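You operate a simulated robot arm through the tools that you are given. There is no shell and no other tool. Be economical: measure what you need, move in short steps, check, and stop when the job is done.

The job below is to be done with a simulated two-armed robot. You get a single attempt, and the scene is never put back.

Task
Wipe up the spill on the film bench top with the cloth and put it back.

The check looks at the end state, three seconds after you hand in, the way a careful person would. Anything else that was tipped, shoved, dropped, spilled or broken makes it a failure. Flat cloth is picked up by pressing the open fingertips on it (5 to 10 N) and closing them slowly along it; thin cloth reads only 2 to 8 mm in the jaws.

Robot
Two 7-joint arms with two-finger parallel grippers on one trunk, on a base that drives. Base frame: it is fixed to the floor where the robot stands at the start and does not move with it; the origin is under the middle of the robot, x ahead of it, y to its left, z up. Lengths are in mm, angles in degrees, forces in N, time in s.
The left shoulder is at the start at [70, 163, 1120], the right one opposite. Payload 3.43 kg a hand.
Tool frame (each hand has its own): the origin (TCP) lies between the finger pads and is the grasp point; the fingertips stand 34 mm ahead of it; z points along the fingers, y is the line along which they close. The gripper opens to 128 mm. The fingers are 24 mm wide and 12 mm thick; the gripper's body (48 by 130 mm) begins 96 mm behind the TCP.
Orientation is that of the tool frame in the base frame, as a unit quaternion [x, y, z, w]. With the fingers straight down and closing along the base's y, the tool's x points along the base's -x, its y along +y and its z along -z.

Tools
- The arms move only by the tool jog_arm. It takes "left_motion", "right_motion" or both (then of equal length, played together; a hand with none holds still); each is one flat list of numbers, 7 for each row, row after row: the shift along the base's x, y, z in cm, then the turn, a rotation vector about the base's x, y, z in degrees, then the gripper command, from -1 (shut) to 1 (fully open), values between in proportion. In form: [x, y, z, wx, wy, wz, grip, x, y, z, wx, wy, wz, grip, ...]. A call has 1 to 12 rows; each row shifts and turns the commanded pose from where the row before left it. Each row takes 0.2 s and may step no farther than 50 mm and 8.6 degrees from the row before; otherwise, or with a gripper value out of range, the whole call is refused. A pose out of reach is approached as far as the arm can. The call stops where the force on the tool passes 40 N (or 10 N more than at its start, if that is more) or the arm is blocked; 0.2 s more then pass. The fingers move at their own pace (about 153 mm/s each) and stop on an object; they squeeze with about 41 N. The grip force told is the motor's: it shows also when the fingers shut on nothing. Time passes only in rows, and 0.2 s behind the last, so rows that do not move let the fingers close. The reply holds the time, the measured pose of the TCP, the force on the tool along the base axes, the opening and the grip force, in the units named above and with some noise, and new pictures: "pictures" is both (left out), scene, wrist or none (wrist: the cameras of the hands that moved).
- Cameras (640 x 400 px; columns grow to the right, rows downward): "scene" is now at [137.7, 15.1, 1351.1]; the picture's right is [0.15, -0.99, 0.00], its down [-0.54, -0.08, -0.84] and it looks along [0.83, 0.13, -0.54] (base axes); focal length 270 px, centre (320, 200). "left" rides on the left gripper at [76, 11, -160] in its tool frame; the picture's right is [-0.15, 0.99, 0.00], its down [-0.88, -0.13, -0.46] and it looks along [-0.45, -0.07, 0.89] (tool axes); focal length 234 px, centre (320, 200). "right" rides on the right gripper at [76, -11, -160] in its tool frame; the picture's right is [0.15, 0.99, 0.00], its down [-0.88, 0.13, -0.46] and it looks along [-0.45, 0.07, 0.89] (tool axes); focal length 234 px, centre (320, 200). There is no depth. A picture from a camera that has moved, and an enlarged one, comes with that camera's place and axes in the base frame and with its lens.
- lift_body(by): slides the trunk up (or, below 0, down) by that many mm; the arms and the scene camera ride with it, the base frame stays. It gives what a move gives, with no picture.
- roll_base(legs): drives the robot by 1 to 6 legs, each [ahead, left, turn to the left] in mm, mm and degrees, along the robot's own axes; the way and the turn of a leg run together, so that a leg with both is an arc; at most 1500 mm and 180 degrees a leg. The arms and the cameras ride along, it lands a little off, and it stops where it bumps. It gives what a move gives, and a new picture of the scene camera.
- pan_tilt(pan, tilt): turns the head with the scene camera to pan (to the left, within 86 degrees either way) and tilt (down, from -29 to 69), counted from straight ahead of the robot. It gives what a move gives, and a new picture of the scene camera.
- close_up(camera, box): a new picture of the part [left, top, right, bottom] of that camera's present view, enlarged. The clock stands still meanwhile.
- job_done(): hands the job in; it is judged then, once.

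Go step by step. Nothing tells you exact positions but the pictures and the camera data: compare them with the known pose of the tool, close in by small moves and look again before you grip or let go. The budget is 120 turns and 170 pictures, counting those below and the enlarged ones. Unless the task says otherwise, let go and move clear before handing in, and close with one line.

The tools are called after ">>>" by a JSON object that holds its "method" and its "body". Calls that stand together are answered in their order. jog_arm: Moves the arms, as the interface text tells. Its arguments: {"type":"object","properties":{"left_motion":{"type":"array"},"right_motion":{"type":"array"},"pictures":{"type":"string","enum":["both","scene","wrist","none"]}},"required":[]} The other tools are called the same way: lift_body (by) slides the trunk up or down; roll_base (legs) drives the base; pan_tilt (pan, tilt) turns the head that bears the scene camera; close_up (camera, box) takes an enlarged picture of a part of a camera's view; job_done () hands the job in.

At the start:

```text
time_s: 0.0
left_tcp_pos: [595.8, 352.3, 1089.4]
left_tcp_rot: [-0.001, 1.0, 0.0, 0.0]
left_ft_force: [0.5, 0.1, -0.1]
left_grip_width: 128.0
left_grasp_force: 0.0
right_tcp_pos: [589.1, -122.1, 1044.0]
right_tcp_rot: [-0.001, 1.0, 0.001, 0.0]
right_ft_force: [-0.1, -0.2, 0.4]
right_grip_width: 127.9
right_grasp_force: 0.0
trunk travel left (down, up): [-600.0, 340.0]
robot x, y, heading: [-0.4, -0.8, -0.1]
head pan, tilt: [8.6, 33.0]
```

scene: 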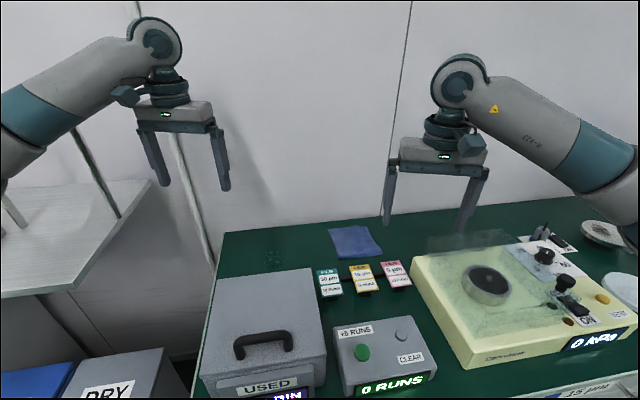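
right: 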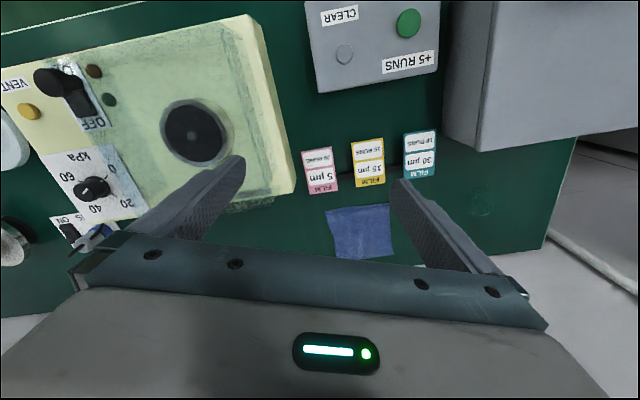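
left: 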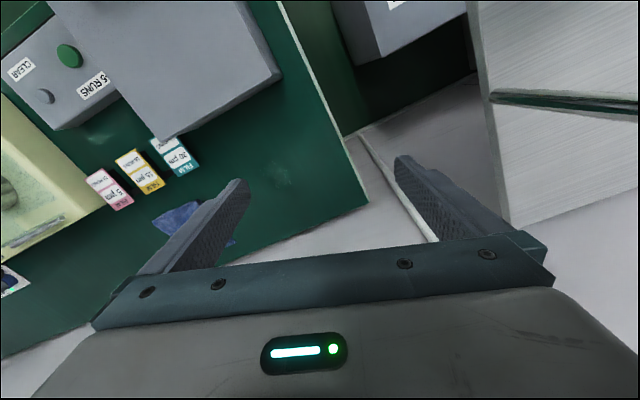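

I see a green bench with a blue cloth at the back and a faint mark near the back-left corner that may be the spill. I'll enlarge both areas.

>>> {"method": "close_up", "body": {"camera": "scene", "box": [210, 215, 410, 340]}}

>>> {"method": "close_up", "body": {"camera": "scene", "box": [400, 210, 640, 360]}}

>>> {"method": "close_up", "body": {"camera": "right", "box": [280, 100, 580, 290]}}

>>> {"method": "pan_tilt", "body": {"pan": 0, "tilt": 55}}

```text
3.20 times, centred on (310, 278) of scene
camera zoom: at [137.7, 15.1, 1351.1], right [0.15, -0.99, 0.0], down [-0.54, -0.08, -0.84], along [0.83, 0.13, -0.54], focal length 865 px, centre (352, -48)
```

zoom: 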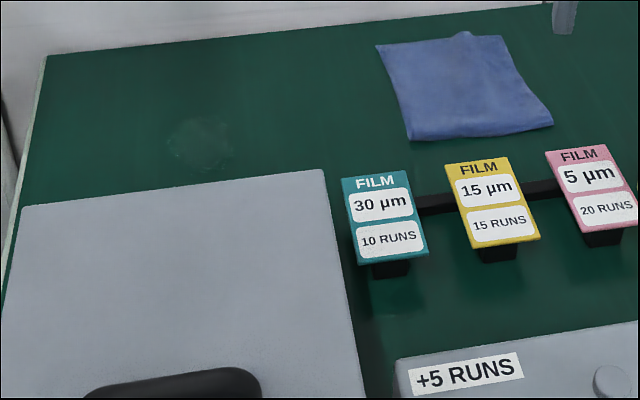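

```text
2.67 times, centred on (520, 285) of scene
camera zoom: at [137.7, 15.1, 1351.1], right [0.15, -0.99, 0.0], down [-0.54, -0.08, -0.84], along [0.83, 0.13, -0.54], focal length 721 px, centre (-213, -27)
```

zoom: 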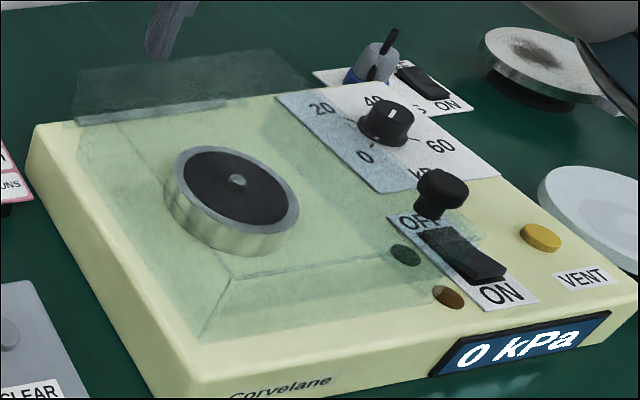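

```text
2.11 times, centred on (430, 195) of right
camera zoom: at [512.8, -134.4, 1204.2], right [-0.15, 0.99, 0.0], down [0.88, 0.13, 0.46], along [0.45, 0.07, -0.89], focal length 493 px, centre (88, 210)
```

zoom: 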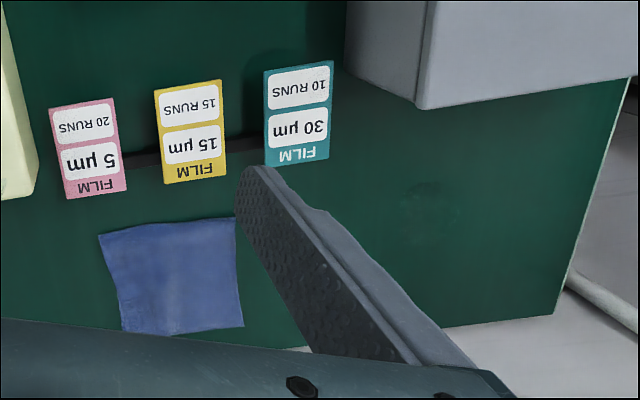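

```text
time_s: 0.9
left_tcp_pos: [595.9, 352.5, 1090.2]
left_tcp_rot: [-0.001, 1.0, 0.001, 0.0]
left_ft_force: [-0.1, 0.0, 0.2]
left_grip_width: 128.0
left_grasp_force: 0.0
right_tcp_pos: [588.5, -123.1, 1044.6]
right_tcp_rot: [0.0, 1.0, 0.0, 0.001]
right_ft_force: [0.3, -0.5, 0.3]
right_grip_width: 128.1
right_grasp_force: 0.1
trunk travel left (down, up): [-600.0, 340.0]
robot x, y, heading: [-4.2, -1.8, -0.1]
head pan, tilt: [0.0, 55.0]
camera scene: at [121.7, 1.8, 1319.8], right [0.0, -1.0, 0.0], down [-0.82, 0.0, -0.57], along [0.57, 0.0, -0.82], focal length 270 px, centre (320, 200)
```

scene: 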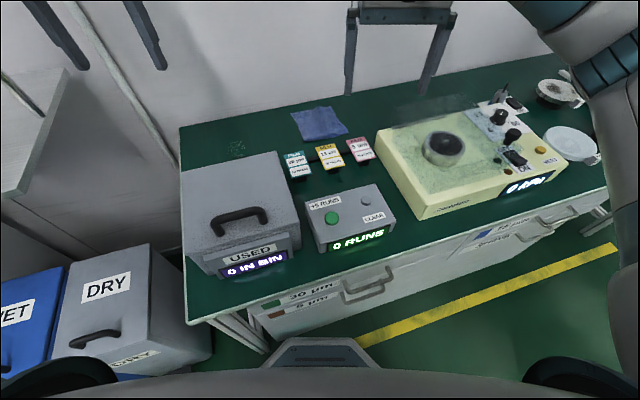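

The spill is the faint patch near base (740, 261), and the cloth is centred near (860, 5). The cloth is near the edge of reach, so I plan to turn left about 18° and use the right arm. First I'll check the left side for clearance.

>>> {"method": "pan_tilt", "body": {"pan": 55, "tilt": 40}}

>>> {"method": "pan_tilt", "body": {"pan": 0, "tilt": 69}}

```text
time_s: 2.1
left_tcp_pos: [595.1, 352.5, 1089.9]
left_tcp_rot: [-0.001, 1.0, 0.001, 0.001]
left_ft_force: [-0.2, 0.1, 0.3]
left_grip_width: 128.1
left_grasp_force: 0.0
right_tcp_pos: [587.7, -123.4, 1043.9]
right_tcp_rot: [0.0, 1.0, 0.0, -0.001]
right_ft_force: [-0.8, 0.6, -0.8]
right_grip_width: 128.1
right_grasp_force: 0.3
trunk travel left (down, up): [-600.0, 340.0]
robot x, y, heading: [1.8, 0.7, 0.2]
head pan, tilt: [55.0, 40.0]
camera scene: at [98.4, 71.4, 1340.4], right [0.82, -0.57, 0.0], down [-0.37, -0.53, -0.77], along [0.44, 0.63, -0.64], focal length 270 px, centre (320, 200)
```

scene: 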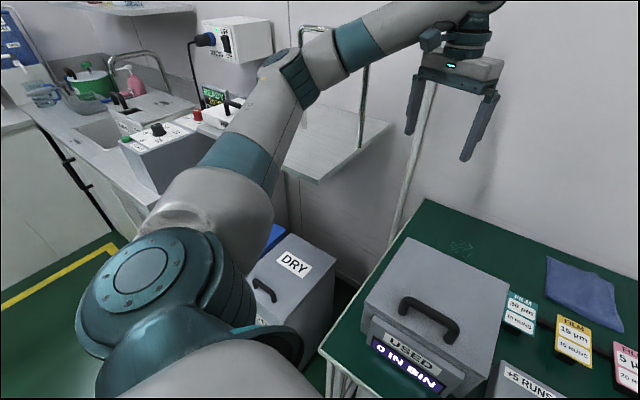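

```text
time_s: 3.3
left_tcp_pos: [594.9, 352.4, 1090.1]
left_tcp_rot: [-0.001, 1.0, 0.0, -0.001]
left_ft_force: [-0.3, -0.5, -0.4]
left_grip_width: 128.0
left_grasp_force: 0.1
right_tcp_pos: [587.7, -122.2, 1044.0]
right_tcp_rot: [0.0, 1.0, 0.0, -0.001]
right_ft_force: [0.1, -0.1, 0.3]
right_grip_width: 128.1
right_grasp_force: 0.1
trunk travel left (down, up): [-600.0, 340.0]
robot x, y, heading: [-3.0, -3.2, -0.0]
head pan, tilt: [0.0, 68.8]
camera scene: at [105.5, 1.8, 1304.3], right [0.0, -1.0, 0.0], down [-0.93, 0.0, -0.36], along [0.36, 0.0, -0.93], focal length 270 px, centre (320, 200)
```

scene: 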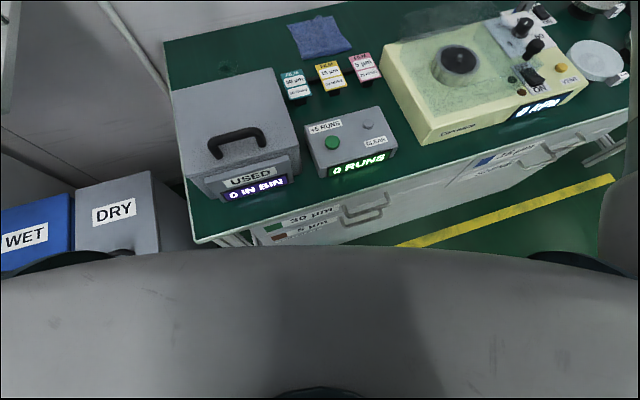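

Instead of turning, I'll slide along the bench to the right, which keeps the same clearance and brings both the cloth and the spill within the left arm's reach. First I'll check the right side.

>>> {"method": "pan_tilt", "body": {"pan": -50, "tilt": 40}}

```text
time_s: 4.5
left_tcp_pos: [594.4, 352.3, 1089.8]
left_tcp_rot: [-0.001, 1.0, 0.0, 0.001]
left_ft_force: [0.2, -0.3, 0.1]
left_grip_width: 128.0
left_grasp_force: 0.0
right_tcp_pos: [588.4, -123.5, 1043.9]
right_tcp_rot: [0.0, 1.0, 0.0, 0.001]
right_ft_force: [-0.7, -0.4, -0.9]
right_grip_width: 128.1
right_grasp_force: 0.1
trunk travel left (down, up): [-600.0, 340.0]
robot x, y, heading: [-1.8, -1.0, -0.1]
head pan, tilt: [-50.0, 40.0]
camera scene: at [104.3, -63.3, 1340.4], right [-0.77, -0.64, 0.0], down [-0.41, 0.49, -0.77], along [0.49, -0.59, -0.64], focal length 270 px, centre (320, 200)
```

scene: 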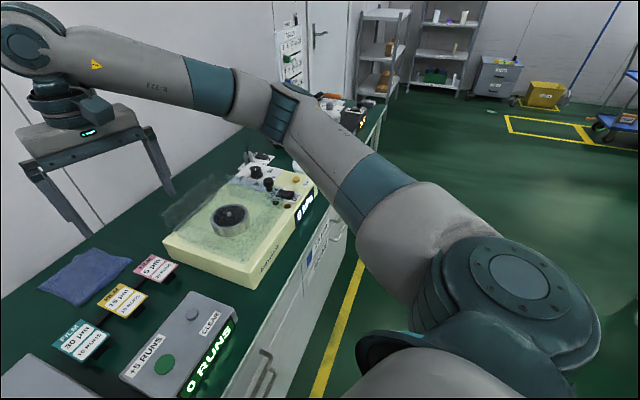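

The right side is clear, so I'll slide right along the bench.

>>> {"method": "roll_base", "body": {"legs": [[45, -145, 0]]}}

>>> {"method": "pan_tilt", "body": {"pan": 15, "tilt": 40}}

```text
time_s: 5.9
left_tcp_pos: [639.1, 208.4, 1090.4]
left_tcp_rot: [-0.002, 1.0, 0.0, 0.0]
left_ft_force: [0.4, -0.1, 0.2]
left_grip_width: 127.9
left_grasp_force: 0.1
right_tcp_pos: [633.5, -266.6, 1043.9]
right_tcp_rot: [-0.002, 1.0, 0.0, 0.0]
right_ft_force: [0.0, -0.3, -0.2]
right_grip_width: 128.0
right_grasp_force: 0.1
trunk travel left (down, up): [-600.0, 340.0]
robot x, y, heading: [46.6, -142.8, 0.3]
head pan, tilt: [-50.0, 40.0]
camera scene: at [148.8, -208.7, 1340.4], right [-0.76, -0.64, 0.0], down [-0.41, 0.49, -0.77], along [0.49, -0.59, -0.64], focal length 270 px, centre (320, 200)
```

scene: 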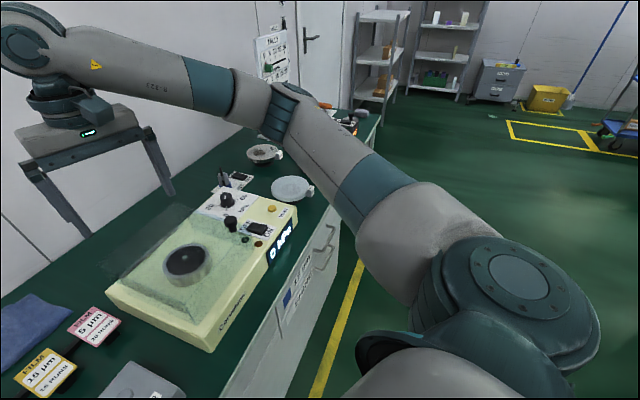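

```text
time_s: 7.3
left_tcp_pos: [638.7, 208.8, 1091.1]
left_tcp_rot: [-0.002, 1.0, 0.0, 0.0]
left_ft_force: [-0.5, -0.6, 0.1]
left_grip_width: 128.1
left_grasp_force: 0.0
right_tcp_pos: [632.8, -266.5, 1043.5]
right_tcp_rot: [-0.001, 1.0, 0.0, -0.001]
right_ft_force: [0.1, 1.0, 0.2]
right_grip_width: 127.9
right_grasp_force: 0.0
trunk travel left (down, up): [-600.0, 340.0]
robot x, y, heading: [43.5, -143.7, 0.1]
head pan, tilt: [15.0, 40.0]
camera scene: at [175.9, -121.5, 1340.4], right [0.26, -0.97, 0.0], down [-0.62, -0.17, -0.77], along [0.74, 0.2, -0.64], focal length 270 px, centre (320, 200)
```

scene: 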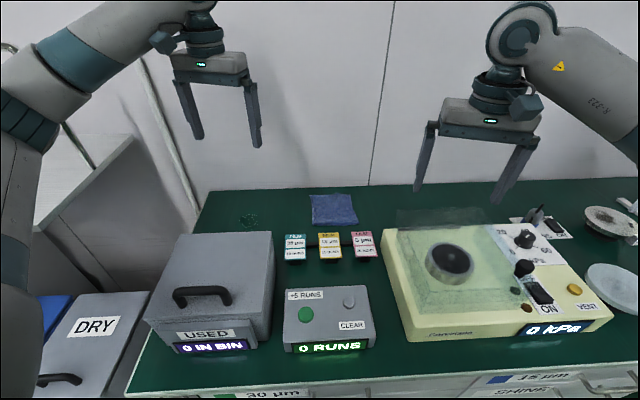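

>>> {"method": "close_up", "body": {"camera": "scene", "box": [220, 175, 380, 275]}}

>>> {"method": "close_up", "body": {"camera": "left", "box": [0, 0, 640, 400]}}

```text
4.00 times, centred on (300, 225) of scene
camera zoom: at [175.9, -121.5, 1340.4], right [0.26, -0.97, 0.0], down [-0.62, -0.17, -0.77], along [0.74, 0.2, -0.64], focal length 1081 px, centre (400, 100)
```

zoom: 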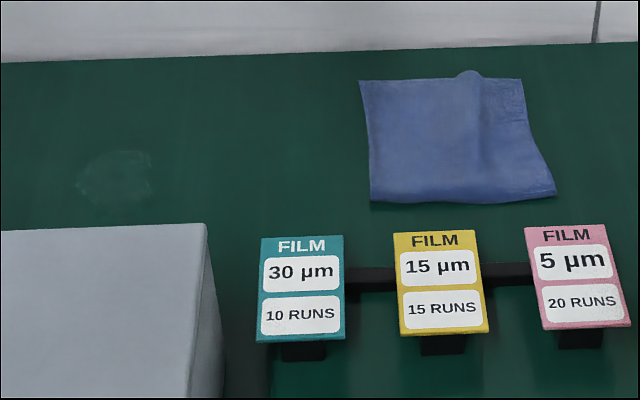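

```text
1.00 times, centred on (320, 200) of left
camera zoom: at [562.8, 219.7, 1249.2], right [0.14, 0.99, 0.0], down [0.88, -0.13, 0.46], along [0.45, -0.07, -0.89], focal length 234 px, centre (320, 200)
```

zoom: 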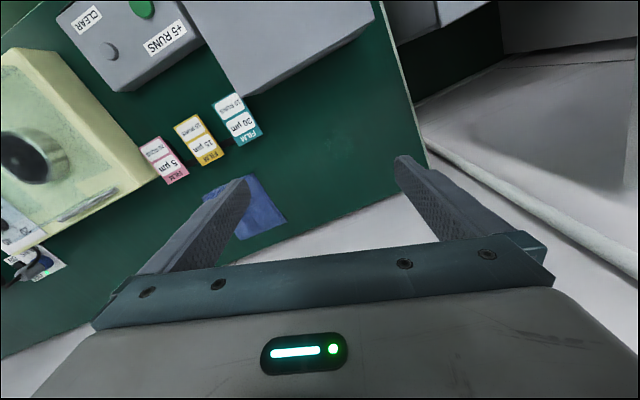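

The cloth is centred near (864, 19) with its edges aligned to the bench, which is turned about 15°. The spill is at about (739, 276) with roughly a 35 mm radius. I'll bring the left hand above the cloth, turned 15°.

>>> {"method": "jog_arm", "body": {"left_motion": [2.6, -2.4, -2.9, 0, 0, 1.9, 0.25, 2.6, -2.4, -2.9, 0, 0, 1.9, 0.25, 2.6, -2.4, -2.9, 0, 0, 1.9, 0.25, 2.6, -2.4, -2.9, 0, 0, 1.9, 0.25, 2.6, -2.4, -2.9, 0, 0, 1.9, 0.25, 2.6, -2.4, -2.9, 0, 0, 1.9, 0.25, 2.6, -2.4, -2.9, 0, 0, 1.9, 0.25, 2.6, -2.4, -2.9, 0, 0, 1.9, 0.25, 0, 0, 0, 0, 0, 0, 0.25]}}

```text
time_s: 9.3
left_tcp_pos: [845.4, 16.8, 859.9]
left_tcp_rot: [-0.135, 0.991, -0.001, 0.001]
left_ft_force: [0.0, 0.4, 0.8]
left_grip_width: 80.1
left_grasp_force: 0.1
right_tcp_pos: [633.4, -264.9, 1044.6]
right_tcp_rot: [-0.001, 1.0, -0.001, 0.0]
right_ft_force: [-0.2, 0.5, -0.5]
right_grip_width: 127.9
right_grasp_force: 0.1
trunk travel left (down, up): [-600.0, 340.0]
robot x, y, heading: [42.8, -145.8, 0.3]
head pan, tilt: [15.0, 40.0]
camera scene: at [175.3, -120.5, 1340.5], right [0.26, -0.97, 0.0], down [-0.62, -0.17, -0.77], along [0.74, 0.2, -0.64], focal length 270 px, centre (320, 200)
camera left: at [768.8, 8.6, 1018.6], right [-0.12, 0.99, 0.0], down [0.88, 0.11, 0.46], along [0.45, 0.06, -0.89], focal length 234 px, centre (320, 200)
```

scene: 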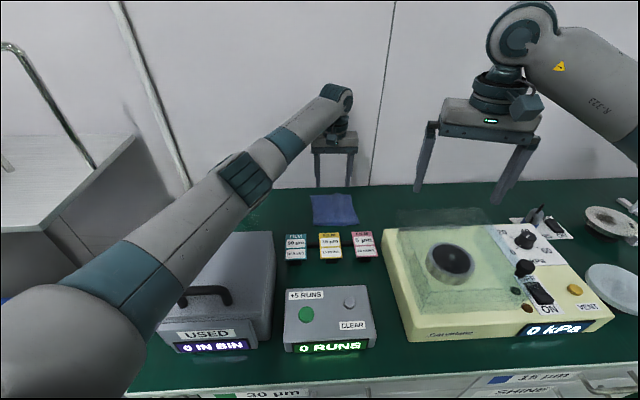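
left: 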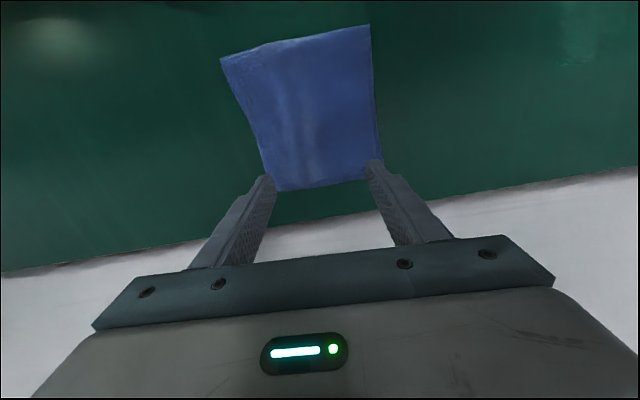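

Triangulating from the wrist and scene cameras, the cloth surface comes out near z≈763, not 713. That puts the cloth centre at about (808, 8) and the spill at about (694, 244). I'll move over the cloth centre and descend carefully.

>>> {"method": "jog_arm", "body": {"left_motion": [-1.9, -0.5, -1.5, 0, 0, 0, 0.25, -1.9, -0.5, -1.5, 0, 0, 0, 0.25, 0, 0, 0, 0, 0, 0, 0.25], "pictures": "both"}}

```text
time_s: 10.1
left_tcp_pos: [808.8, 6.5, 829.1]
left_tcp_rot: [-0.136, 0.991, 0.0, 0.0]
left_ft_force: [0.2, -0.5, -0.1]
left_grip_width: 80.0
left_grasp_force: 0.1
right_tcp_pos: [633.2, -267.6, 1043.9]
right_tcp_rot: [-0.001, 1.0, -0.001, 0.001]
right_ft_force: [0.2, -0.1, 0.0]
right_grip_width: 127.8
right_grasp_force: 0.1
trunk travel left (down, up): [-600.0, 340.0]
robot x, y, heading: [44.9, -141.7, -0.0]
head pan, tilt: [15.0, 40.0]
camera scene: at [176.1, -121.9, 1340.4], right [0.26, -0.97, 0.0], down [-0.62, -0.17, -0.77], along [0.74, 0.2, -0.64], focal length 270 px, centre (320, 200)
camera left: at [732.0, -2.8, 988.0], right [-0.12, 0.99, 0.0], down [0.88, 0.11, 0.46], along [0.45, 0.06, -0.89], focal length 234 px, centre (320, 200)
```

scene: 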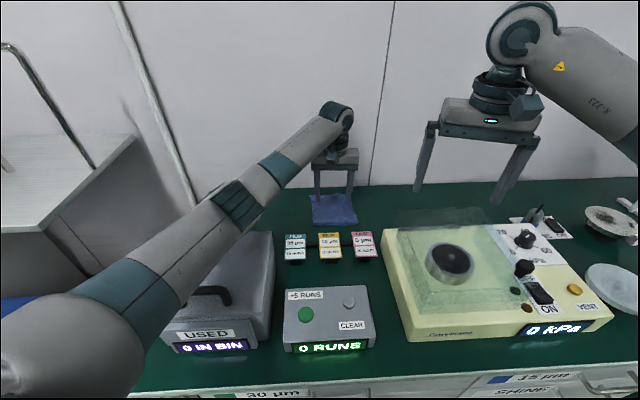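
left: 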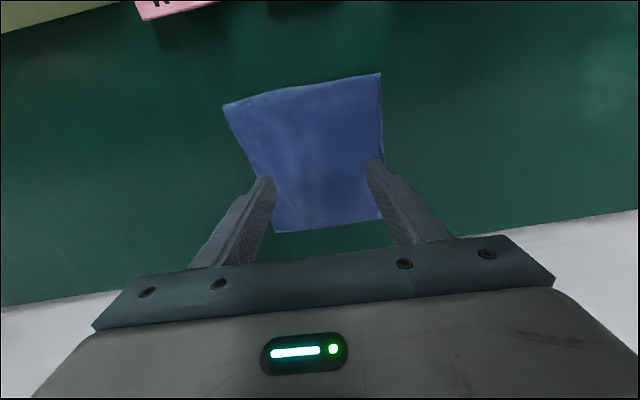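

>>> {"method": "jog_arm", "body": {"left_motion": [0, 0, -1.0, 0, 0, 0, 0.25, 0, 0, -0.8, 0, 0, 0, 0.25, 0, 0, -0.6, 0, 0, 0, 0.25, 0, 0, -0.4, 0, 0, 0, 0.25, 0, 0, 0, 0, 0, 0, 0.25], "pictures": "wrist"}}

```text
time_s: 11.3
left_tcp_pos: [807.1, 5.6, 800.3]
left_tcp_rot: [-0.134, 0.991, 0.0, 0.0]
left_ft_force: [0.2, -0.7, -0.2]
left_grip_width: 79.7
left_grasp_force: 0.1
right_tcp_pos: [633.6, -265.9, 1043.8]
right_tcp_rot: [-0.001, 1.0, -0.001, 0.0]
right_ft_force: [-0.3, 0.3, -0.2]
right_grip_width: 128.0
right_grasp_force: 0.0
trunk travel left (down, up): [-600.0, 340.0]
robot x, y, heading: [46.9, -147.1, 0.5]
head pan, tilt: [15.0, 40.0]
camera left: at [732.0, -2.9, 959.7], right [-0.12, 0.99, 0.0], down [0.88, 0.11, 0.46], along [0.45, 0.06, -0.89], focal length 234 px, centre (320, 200)
```

left: 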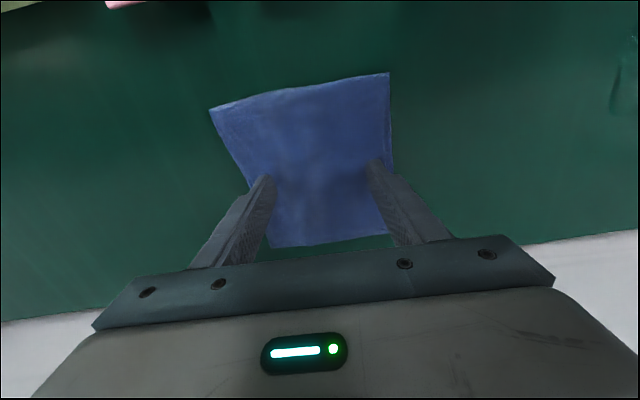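

>>> {"method": "jog_arm", "body": {"left_motion": [0, 0, -0.2, 0, 0, 0, 0.25, 0, 0, -0.2, 0, 0, 0, 0.25, 0, 0, -0.2, 0, 0, 0, 0.25, 0, 0, 0, 0, 0, 0, 0.25], "pictures": "none"}}

```text
time_s: 12.3
left_tcp_pos: [808.4, 5.9, 796.2]
left_tcp_rot: [-0.134, 0.991, 0.0, 0.002]
left_ft_force: [1.7, 0.7, 11.4]
left_grip_width: 80.1
left_grasp_force: 0.5
right_tcp_pos: [632.4, -267.0, 1044.7]
right_tcp_rot: [-0.002, 1.0, 0.0, 0.0]
right_ft_force: [-0.6, 0.3, -0.5]
right_grip_width: 127.9
right_grasp_force: 0.1
trunk travel left (down, up): [-600.0, 340.0]
robot x, y, heading: [45.3, -143.7, 0.3]
head pan, tilt: [15.0, 40.0]
```

Contact reads 11.4 N at TCP z≈796, which confirms the surface at about 762. I'll ease off slightly and close slowly.

>>> {"method": "jog_arm", "body": {"left_motion": [0, 0, -0.0, 0, 0, 0, 0.25, 0, 0, 0.07, 0, 0, 0, 0.15, 0, 0, 0, 0, 0, 0, 0.0, 0, 0, 0, 0, 0, 0, -0.15, 0, 0, 0, 0, 0, 0, -0.3, 0, 0, 0, 0, 0, 0, -0.45, 0, 0, 0, 0, 0, 0, -0.6, 0, 0, 0, 0, 0, 0, -0.75, 0, 0, 0, 0, 0, 0, -0.9, 0, 0, 0, 0, 0, 0, -1, 0, 0, 0, 0, 0, 0, -1], "pictures": "wrist"}}

```text
time_s: 14.7
left_tcp_pos: [806.7, 5.2, 795.1]
left_tcp_rot: [-0.134, 0.991, 0.0, 0.0]
left_ft_force: [-0.5, 1.2, 15.6]
left_grip_width: 3.1
left_grasp_force: 38.0
right_tcp_pos: [632.6, -267.1, 1045.4]
right_tcp_rot: [-0.002, 1.0, -0.001, 0.001]
right_ft_force: [-0.4, -0.6, 0.2]
right_grip_width: 128.2
right_grasp_force: 0.1
trunk travel left (down, up): [-600.0, 340.0]
robot x, y, heading: [47.1, -146.3, 0.3]
head pan, tilt: [15.0, 40.0]
camera left: at [731.1, -3.2, 955.5], right [-0.12, 0.99, 0.0], down [0.88, 0.11, 0.46], along [0.45, 0.06, -0.89], focal length 234 px, centre (320, 200)
```

left: 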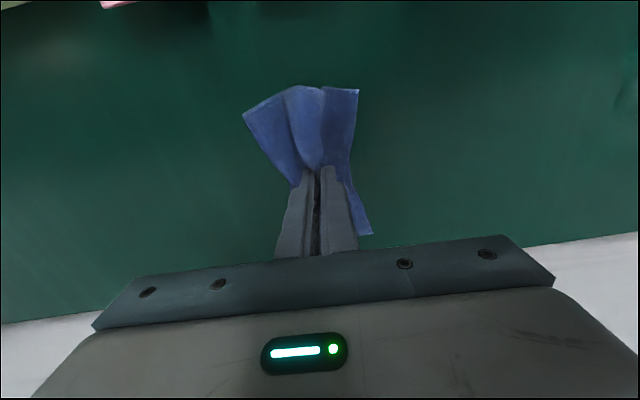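

The jaws hold cloth at 3.1 mm. I'll lift and check.

>>> {"method": "jog_arm", "body": {"left_motion": [0, 0, 2, 0, 0, 0, -1, 0, 0, 3, 0, 0, 0, -1, 0, 0, 3, 0, 0, 0, -1, 0, 0, 2, 0, 0, 0, -1, 0, 0, 0, 0, 0, 0, -1]}}

```text
time_s: 15.9
left_tcp_pos: [807.4, 5.3, 892.9]
left_tcp_rot: [-0.134, 0.991, 0.0, -0.001]
left_ft_force: [-0.1, 0.3, 0.0]
left_grip_width: 3.5
left_grasp_force: 38.3
right_tcp_pos: [634.6, -266.9, 1044.2]
right_tcp_rot: [-0.001, 1.0, 0.0, 0.0]
right_ft_force: [0.6, 0.6, 0.8]
right_grip_width: 128.1
right_grasp_force: 0.0
trunk travel left (down, up): [-600.0, 340.0]
robot x, y, heading: [43.4, -145.5, -0.0]
head pan, tilt: [15.0, 40.0]
camera scene: at [176.4, -121.7, 1340.4], right [0.26, -0.97, 0.0], down [-0.62, -0.17, -0.77], along [0.74, 0.2, -0.64], focal length 270 px, centre (320, 200)
camera left: at [732.9, -2.8, 1053.3], right [-0.12, 0.99, 0.0], down [0.88, 0.11, 0.45], along [0.45, 0.06, -0.89], focal length 234 px, centre (320, 200)
```

scene: 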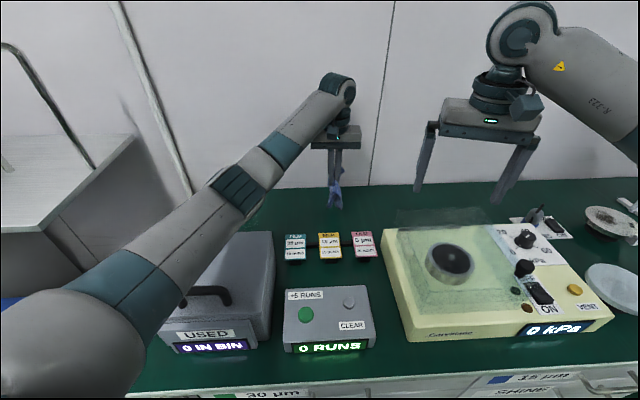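
left: 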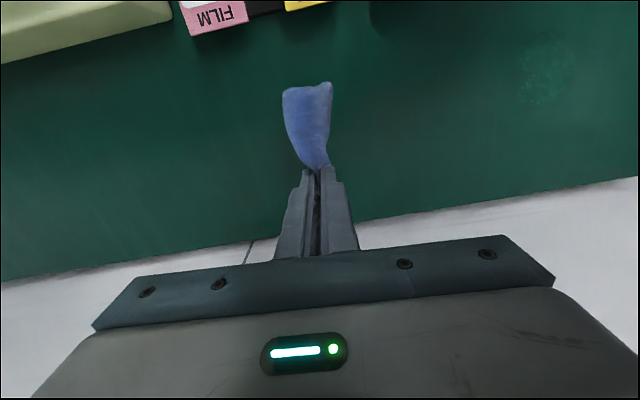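

The cloth is held, and the wrist view puts the spill at (694, 241). I'll carry the cloth over it.

>>> {"method": "jog_arm", "body": {"left_motion": [-1.6, 3.4, 0, 0, 0, 0, -1, -1.6, 3.4, 0, 0, 0, 0, -1, -1.6, 3.4, 0, 0, 0, 0, -1, -1.6, 3.4, 0, 0, 0, 0, -1, -1.6, 3.4, 0, 0, 0, 0, -1, -1.6, 3.4, 0, 0, 0, 0, -1, -1.7, 3.2, 0, 0, 0, 0, -1, 0, 0, 0, 0, 0, 0, -1, 0, 0, -2, 0, 0, 0, -1, 0, 0, -2, 0, 0, 0, -1, 0, 0, 0, 0, 0, 0, -1]}}

```text
time_s: 18.3
left_tcp_pos: [694.0, 243.6, 853.5]
left_tcp_rot: [-0.134, 0.991, 0.0, 0.001]
left_ft_force: [1.2, -0.4, -0.4]
left_grip_width: 3.3
left_grasp_force: 38.3
right_tcp_pos: [633.5, -267.9, 1044.2]
right_tcp_rot: [-0.002, 1.0, 0.001, 0.001]
right_ft_force: [0.9, -0.3, 0.6]
right_grip_width: 128.2
right_grasp_force: 0.0
trunk travel left (down, up): [-600.0, 340.0]
robot x, y, heading: [40.7, -143.7, 0.1]
head pan, tilt: [15.0, 40.0]
camera scene: at [175.9, -121.7, 1340.4], right [0.26, -0.97, 0.0], down [-0.62, -0.17, -0.77], along [0.74, 0.2, -0.64], focal length 270 px, centre (320, 200)
camera left: at [618.8, 234.9, 1012.9], right [-0.12, 0.99, 0.0], down [0.88, 0.11, 0.46], along [0.45, 0.06, -0.89], focal length 234 px, centre (320, 200)
```

scene: 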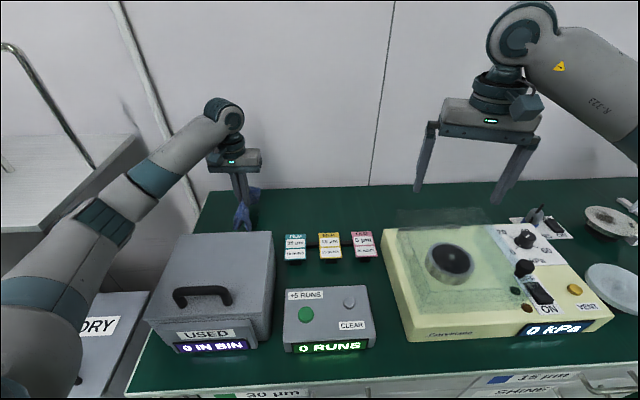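
left: 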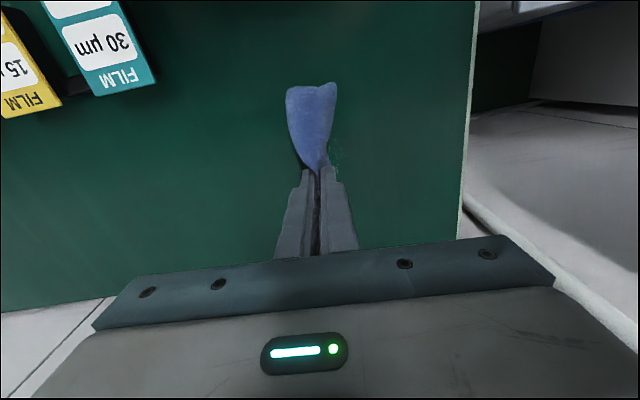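

The cloth is over the spill. I'll lower it to press on the surface.

>>> {"method": "jog_arm", "body": {"left_motion": [0, 0, -2, 0, 0, 0, -1, 0, 0, -2, 0, 0, 0, -1, 0, 0, -1, 0, 0, 0, -1, 0, 0, -0.3, 0, 0, 0, -1, 0, 0, -0.2, 0, 0, 0, -1, 0, 0, 0, 0, 0, 0, -1], "pictures": "wrist"}}

```text
time_s: 19.7
left_tcp_pos: [694.6, 243.2, 798.9]
left_tcp_rot: [-0.134, 0.991, 0.0, 0.001]
left_ft_force: [0.0, 0.6, 0.7]
left_grip_width: 3.1
left_grasp_force: 38.8
right_tcp_pos: [633.4, -266.7, 1045.5]
right_tcp_rot: [-0.002, 1.0, -0.001, 0.0]
right_ft_force: [0.0, 0.6, 0.4]
right_grip_width: 128.1
right_grasp_force: 0.0
trunk travel left (down, up): [-600.0, 340.0]
robot x, y, heading: [43.5, -144.7, 0.3]
head pan, tilt: [15.0, 40.0]
camera left: at [618.8, 233.5, 958.5], right [-0.12, 0.99, 0.0], down [0.88, 0.11, 0.46], along [0.45, 0.06, -0.89], focal length 234 px, centre (320, 200)
```

left: 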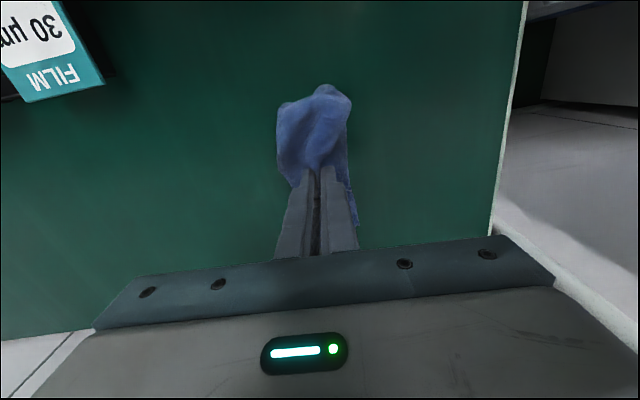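

>>> {"method": "jog_arm", "body": {"left_motion": [0, 0, -0.25, 0, 0, 0, -1, 0, 0, 0, 0, 0, 0, -1], "pictures": "none"}}

```text
time_s: 20.3
left_tcp_pos: [696.2, 242.3, 798.3]
left_tcp_rot: [-0.133, 0.991, -0.001, 0.001]
left_ft_force: [-0.2, 0.9, 4.0]
left_grip_width: 3.5
left_grasp_force: 37.9
right_tcp_pos: [633.3, -266.7, 1045.0]
right_tcp_rot: [-0.001, 1.0, -0.001, 0.001]
right_ft_force: [0.0, 0.0, 0.1]
right_grip_width: 128.2
right_grasp_force: 0.0
trunk travel left (down, up): [-600.0, 340.0]
robot x, y, heading: [48.1, -146.3, 0.0]
head pan, tilt: [15.0, 40.0]
```

>>> {"method": "jog_arm", "body": {"left_motion": [2, -2, -0.1, 0, 0, 0, -1, 2, -2, 0, 0, 0, 0, -1, 0, 2.7, 0, 0, 0, 0, -1, 0, 2.7, 0, 0, 0, 0, -1, 0, 2.7, 0, 0, 0, 0, -1, -2, 0, 0, 0, 0, 0, -1, 0, -2.7, 0, 0, 0, 0, -1, 0, -2.7, 0, 0, 0, 0, -1, 0, -2.7, 0, 0, 0, 0, -1, -2, 0, 0, 0, 0, 0, -1, 0, 2.7, 0, 0, 0, 0, -1, 0, 2.7, 0, 0, 0, 0, -1], "pictures": "wrist"}}

```text
time_s: 22.9
left_tcp_pos: [693.6, 252.4, 796.9]
left_tcp_rot: [-0.133, 0.991, 0.001, 0.001]
left_ft_force: [-0.8, -7.5, 20.3]
left_grip_width: 3.2
left_grasp_force: 37.8
right_tcp_pos: [631.3, -269.1, 1045.4]
right_tcp_rot: [-0.002, 1.0, 0.001, 0.0]
right_ft_force: [-0.4, -0.5, 0.2]
right_grip_width: 128.1
right_grasp_force: 0.1
trunk travel left (down, up): [-600.0, 340.0]
robot x, y, heading: [43.4, -146.7, -0.1]
head pan, tilt: [15.0, 40.0]
camera left: at [617.1, 243.9, 956.3], right [-0.12, 0.99, 0.0], down [0.88, 0.11, 0.46], along [0.45, 0.05, -0.89], focal length 234 px, centre (320, 200)
```

left: 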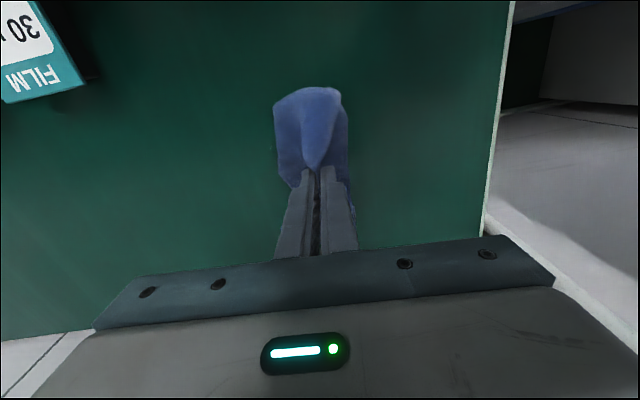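

>>> {"method": "jog_arm", "body": {"left_motion": [0, 2.7, 0.05, 0, 0, 0, -1, -2, 0, 0, 0, 0, 0, -1, 0, -2.7, 0, 0, 0, 0, -1, 0, -2.7, 0, 0, 0, 0, -1, 0, -2.7, 0, 0, 0, 0, -1, -2, 0, 0, 0, 0, 0, -1, 0, 2.7, 0, 0, 0, 0, -1, 0, 2.7, 0, 0, 0, 0, -1, 0, 2.7, 0, 0, 0, 0, -1], "pictures": "none"}}

>>> {"method": "jog_arm", "body": {"left_motion": [2.7, 0, 0, 0, 0, 0, -1, 2.7, 0, 0, 0, 0, 0, -1, 2.7, 0, 0, 0, 0, 0, -1, 0, -2.5, 0, 0, 0, 0, -1, -2.7, 0, 0, 0, 0, 0, -1, -2.7, 0, 0, 0, 0, 0, -1, -2.7, 0, 0, 0, 0, 0, -1, 0, -3, 0, 0, 0, 0, -1, 2.7, 0, 0, 0, 0, 0, -1, 2.7, 0, 0, 0, 0, 0, -1, 2.7, 0, 0, 0, 0, 0, -1], "pictures": "wrist"}}

```text
time_s: 24.9
left_tcp_pos: [654.0, 282.9, 797.1]
left_tcp_rot: [-0.134, 0.991, 0.0, 0.001]
left_ft_force: [-1.1, -1.5, 6.0]
left_grip_width: 3.1
left_grasp_force: 37.7
right_tcp_pos: [632.5, -266.3, 1044.6]
right_tcp_rot: [-0.002, 1.0, 0.0, 0.0]
right_ft_force: [0.2, 1.0, -0.1]
right_grip_width: 128.0
right_grasp_force: 0.1
trunk travel left (down, up): [-600.0, 340.0]
robot x, y, heading: [48.2, -145.2, 0.3]
head pan, tilt: [15.0, 40.0]
```

```text
time_s: 27.3
left_tcp_pos: [735.7, 228.7, 797.5]
left_tcp_rot: [-0.134, 0.991, 0.0, -0.001]
left_ft_force: [-2.3, -0.3, 5.2]
left_grip_width: 3.4
left_grasp_force: 37.9
right_tcp_pos: [633.4, -267.5, 1045.4]
right_tcp_rot: [-0.001, 1.0, 0.0, 0.0]
right_ft_force: [-0.1, 0.1, 0.5]
right_grip_width: 128.0
right_grasp_force: 0.1
trunk travel left (down, up): [-600.0, 340.0]
robot x, y, heading: [45.2, -144.9, 0.3]
head pan, tilt: [15.0, 40.0]
camera left: at [659.5, 219.3, 956.9], right [-0.12, 0.99, 0.0], down [0.88, 0.11, 0.46], along [0.45, 0.06, -0.89], focal length 234 px, centre (320, 200)
```

left: 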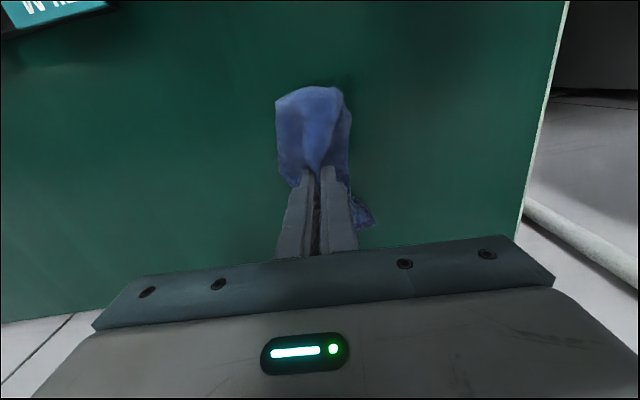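

I'll lift, carry the cloth back over its original place, and inspect the spill area.

>>> {"method": "jog_arm", "body": {"left_motion": [0, 0, 3, 0, 0, 0, -1, 0, 0, 3, 0, 0, 0, -1, 0, 0, 3.5, 0, 0, 0, -1, 1.2, -3.7, 0, 0, 0, 0, -1, 1.2, -3.7, 0, 0, 0, 0, -1, 1.2, -3.7, 0, 0, 0, 0, -1, 1.2, -3.7, 0, 0, 0, 0, -1, 1.2, -3.7, 0, 0, 0, 0, -1, 1.2, -3.7, 0, 0, 0, 0, -1, 0, 0, 0, 0, 0, 0, -1]}}

>>> {"method": "close_up", "body": {"camera": "scene", "box": [200, 175, 360, 275]}}

>>> {"method": "close_up", "body": {"camera": "left", "box": [440, 0, 640, 125]}}

```text
time_s: 29.5
left_tcp_pos: [807.3, 6.3, 893.3]
left_tcp_rot: [-0.134, 0.991, -0.001, 0.001]
left_ft_force: [-0.2, 0.6, -0.4]
left_grip_width: 3.3
left_grasp_force: 38.3
right_tcp_pos: [633.2, -266.1, 1043.9]
right_tcp_rot: [-0.001, 1.0, -0.001, 0.001]
right_ft_force: [1.1, -0.6, -0.7]
right_grip_width: 127.9
right_grasp_force: 0.1
trunk travel left (down, up): [-600.0, 340.0]
robot x, y, heading: [43.3, -146.3, 0.1]
head pan, tilt: [15.0, 40.0]
camera scene: at [175.8, -120.4, 1340.4], right [0.26, -0.97, 0.0], down [-0.62, -0.17, -0.77], along [0.74, 0.2, -0.64], focal length 270 px, centre (320, 200)
camera left: at [730.8, -1.9, 1052.1], right [-0.12, 0.99, 0.0], down [0.88, 0.11, 0.46], along [0.45, 0.05, -0.89], focal length 234 px, centre (320, 200)
```

scene: 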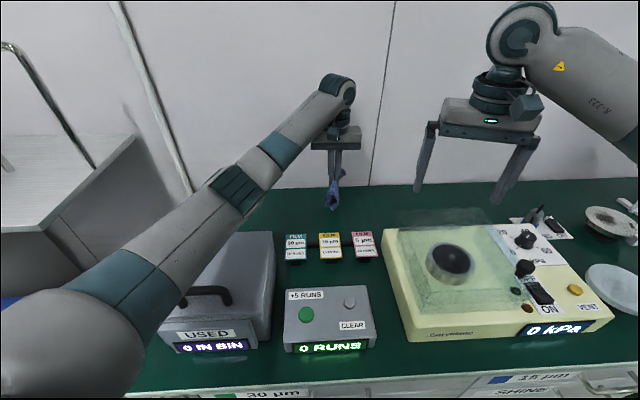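
left: 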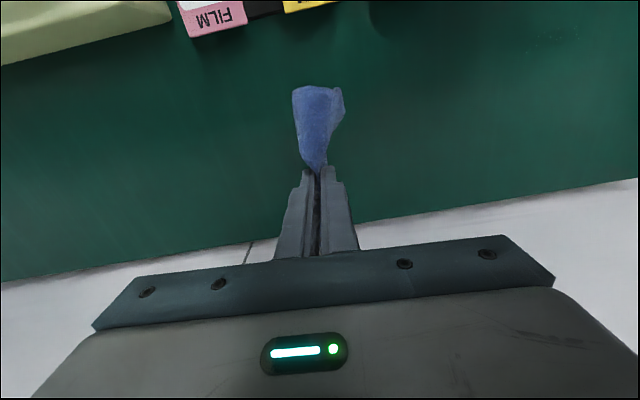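

```text
4.00 times, centred on (280, 225) of scene
camera zoom: at [175.8, -120.4, 1340.4], right [0.26, -0.97, 0.0], down [-0.62, -0.17, -0.77], along [0.74, 0.2, -0.64], focal length 1081 px, centre (480, 100)
```

zoom: 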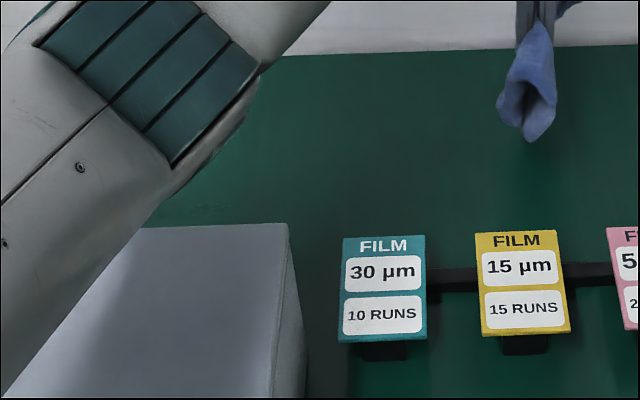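

```text
3.20 times, centred on (540, 62) of left
camera zoom: at [730.8, -1.9, 1052.1], right [-0.12, 0.99, 0.0], down [0.88, 0.11, 0.46], along [0.45, 0.05, -0.89], focal length 749 px, centre (-384, 640)
```

zoom: 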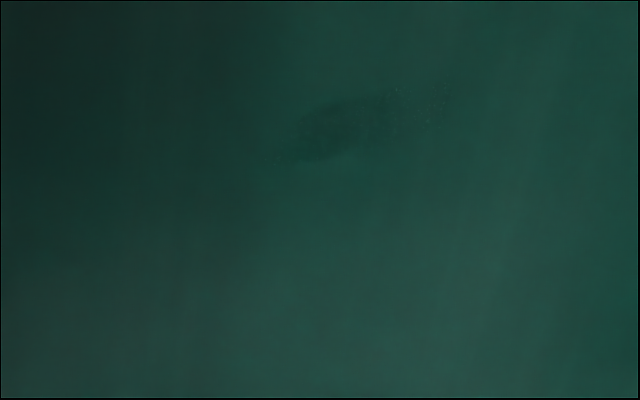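

Most of the spill is gone; a thin remnant lies on the near side around (664, 230). I'll go back and wipe that strip.

>>> {"method": "jog_arm", "body": {"left_motion": [-2.0, 3.3, 0, 0, 0, 0, -1, -2.0, 3.3, 0, 0, 0, 0, -1, -2.0, 3.3, 0, 0, 0, 0, -1, -2.0, 3.3, 0, 0, 0, 0, -1, -2.0, 3.3, 0, 0, 0, 0, -1, -2.0, 3.3, 0, 0, 0, 0, -1, -1.7, 2.7, 0, 0, 0, 0, -1, 0, 0, -3.5, 0, 0, 0, -1, 0, 0, -3.5, 0, 0, 0, -1, 0, 0, -2, 0, 0, 0, -1, 0, 0, -0.5, 0, 0, 0, -1, 0, 0, 0, 0, 0, 0, -1], "pictures": "wrist"}}

```text
time_s: 32.1
left_tcp_pos: [671.0, 232.1, 798.7]
left_tcp_rot: [-0.134, 0.991, 0.0, 0.0]
left_ft_force: [0.2, 1.8, 6.7]
left_grip_width: 3.2
left_grasp_force: 38.2
right_tcp_pos: [632.6, -267.1, 1044.3]
right_tcp_rot: [-0.002, 1.0, 0.0, 0.0]
right_ft_force: [0.1, 0.3, 0.5]
right_grip_width: 128.0
right_grasp_force: 0.0
trunk travel left (down, up): [-600.0, 340.0]
robot x, y, heading: [45.7, -146.6, 0.1]
head pan, tilt: [15.0, 40.0]
camera left: at [595.1, 223.2, 957.2], right [-0.12, 0.99, 0.0], down [0.88, 0.11, 0.46], along [0.45, 0.06, -0.89], focal length 234 px, centre (320, 200)
```

left: 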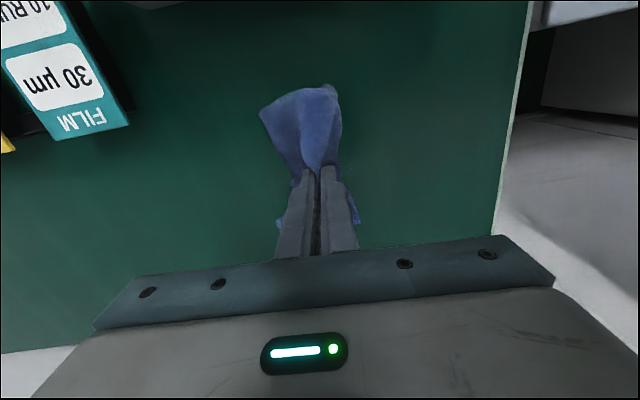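

>>> {"method": "jog_arm", "body": {"left_motion": [0, 2.2, -0.1, 0, 0, 0, -1, 0, 2.2, 0, 0, 0, 0, -1, -1.2, 0, 0, 0, 0, 0, -1, 0, -2.5, 0, 0, 0, 0, -1, 0, -2.5, 0, 0, 0, 0, -1, 0, -2.5, 0, 0, 0, 0, -1, 0, -2.0, 0, 0, 0, 0, -1, 1.0, 0, 0, 0, 0, 0, -1, 0, 2.5, 0, 0, 0, 0, -1, 0, 2.5, 0, 0, 0, 0, -1, 0, 2.5, 0, 0, 0, 0, -1, 0, 2.0, 0, 0, 0, 0, -1], "pictures": "none"}}

>>> {"method": "jog_arm", "body": {"left_motion": [-2.2, 0, 0, 0, 0, 0, -1, 0, -2.5, 0, 0, 0, 0, -1, 0, -2.5, 0, 0, 0, 0, -1, 0, -2.5, 0, 0, 0, 0, -1, 0, -2.0, 0, 0, 0, 0, -1, 3.5, 0, 0, 0, 0, 0, -1, 0, 2.5, 0, 0, 0, 0, -1, 0, 2.5, 0, 0, 0, 0, -1, 0, 2.5, 0, 0, 0, 0, -1, 0, 2.0, 0, 0, 0, 0, -1], "pictures": "none"}}

>>> {"method": "jog_arm", "body": {"left_motion": [-2.0, -1.0, 0, 0, 0, 0, -1, -2.0, -1.0, 0, 0, 0, 0, -1, 2.0, -1, 0, 0, 0, 0, -1, 2.0, -1, 0, 0, 0, 0, -1, -2.0, -1, 0, 0, 0, 0, -1, -2, -1, 0, 0, 0, 0, -1, 2, -1, 0, 0, 0, 0, -1, 2, -1, 0, 0, 0, 0, -1, 0, 0, 3, 0, 0, 0, -1, 0, 0, 3.5, 0, 0, 0, -1, 0, 0, 3, 0, 0, 0, -1], "pictures": "wrist"}}

```text
time_s: 34.7
left_tcp_pos: [669.4, 275.1, 796.4]
left_tcp_rot: [-0.135, 0.991, 0.0, 0.001]
left_ft_force: [-0.2, -5.9, 17.2]
left_grip_width: 3.2
left_grasp_force: 38.4
right_tcp_pos: [632.0, -268.7, 1044.9]
right_tcp_rot: [-0.002, 1.0, 0.001, 0.001]
right_ft_force: [-1.0, 0.5, 0.8]
right_grip_width: 128.0
right_grasp_force: 0.0
trunk travel left (down, up): [-600.0, 340.0]
robot x, y, heading: [44.4, -145.2, 0.0]
head pan, tilt: [15.0, 40.0]
```

```text
time_s: 36.9
left_tcp_pos: [682.3, 274.3, 797.0]
left_tcp_rot: [-0.134, 0.991, 0.0, 0.001]
left_ft_force: [0.4, -6.8, 19.3]
left_grip_width: 3.1
left_grasp_force: 37.8
right_tcp_pos: [630.9, -268.6, 1046.1]
right_tcp_rot: [-0.001, 1.0, 0.001, 0.001]
right_ft_force: [-0.8, -0.2, -0.3]
right_grip_width: 128.1
right_grasp_force: 0.1
trunk travel left (down, up): [-600.0, 340.0]
robot x, y, heading: [44.6, -150.5, 0.1]
head pan, tilt: [15.0, 40.0]
```

```text
time_s: 39.3
left_tcp_pos: [679.4, 194.2, 892.7]
left_tcp_rot: [-0.134, 0.991, -0.001, -0.001]
left_ft_force: [0.4, 0.1, -0.3]
left_grip_width: 3.4
left_grasp_force: 37.7
right_tcp_pos: [632.7, -267.8, 1043.2]
right_tcp_rot: [-0.002, 1.0, 0.0, 0.0]
right_ft_force: [0.4, 0.4, 0.1]
right_grip_width: 128.2
right_grasp_force: 0.0
trunk travel left (down, up): [-600.0, 340.0]
robot x, y, heading: [44.9, -146.9, 0.1]
head pan, tilt: [15.0, 40.0]
camera left: at [604.4, 185.7, 1051.5], right [-0.12, 0.99, 0.0], down [0.88, 0.11, 0.45], along [0.45, 0.06, -0.89], focal length 234 px, centre (320, 200)
```

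left: 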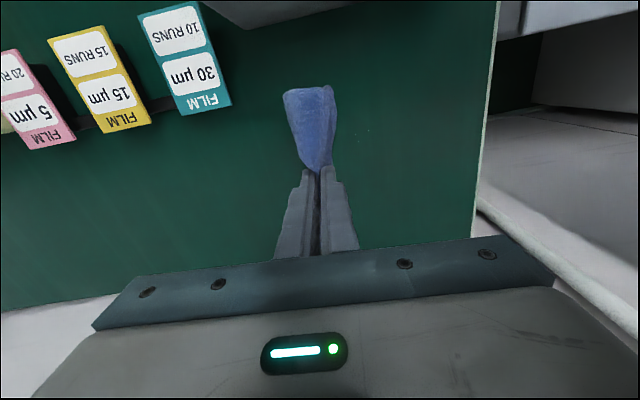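

>>> {"method": "close_up", "body": {"camera": "left", "box": [300, 60, 492, 180]}}

>>> {"method": "close_up", "body": {"camera": "left", "box": [200, 90, 310, 200]}}

```text
3.33 times, centred on (396, 120) of left
camera zoom: at [604.4, 185.7, 1051.5], right [-0.12, 0.99, 0.0], down [0.88, 0.11, 0.45], along [0.45, 0.06, -0.89], focal length 781 px, centre (67, 467)
```

zoom: 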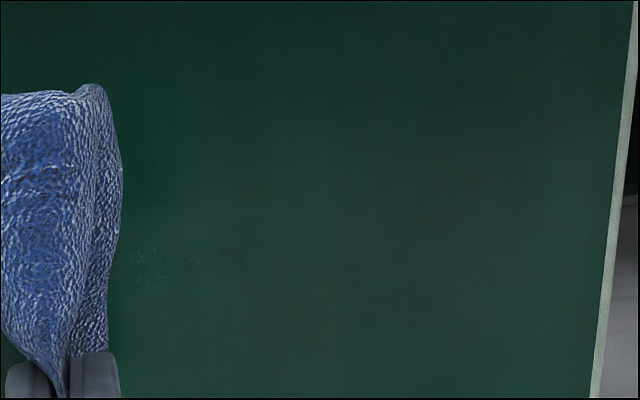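

```text
3.64 times, centred on (255, 145) of left
camera zoom: at [604.4, 185.7, 1051.5], right [-0.12, 0.99, 0.0], down [0.88, 0.11, 0.45], along [0.45, 0.06, -0.89], focal length 852 px, centre (556, 400)
```

zoom: 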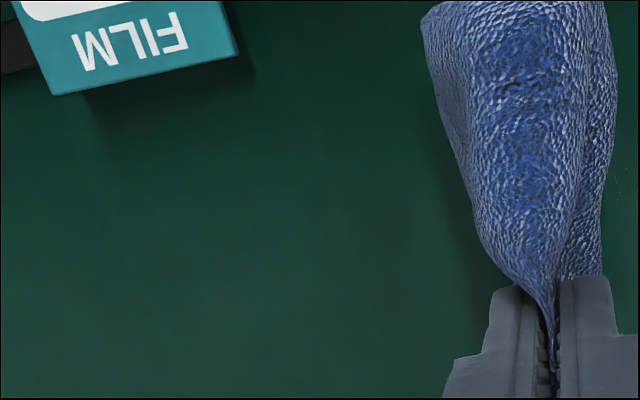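

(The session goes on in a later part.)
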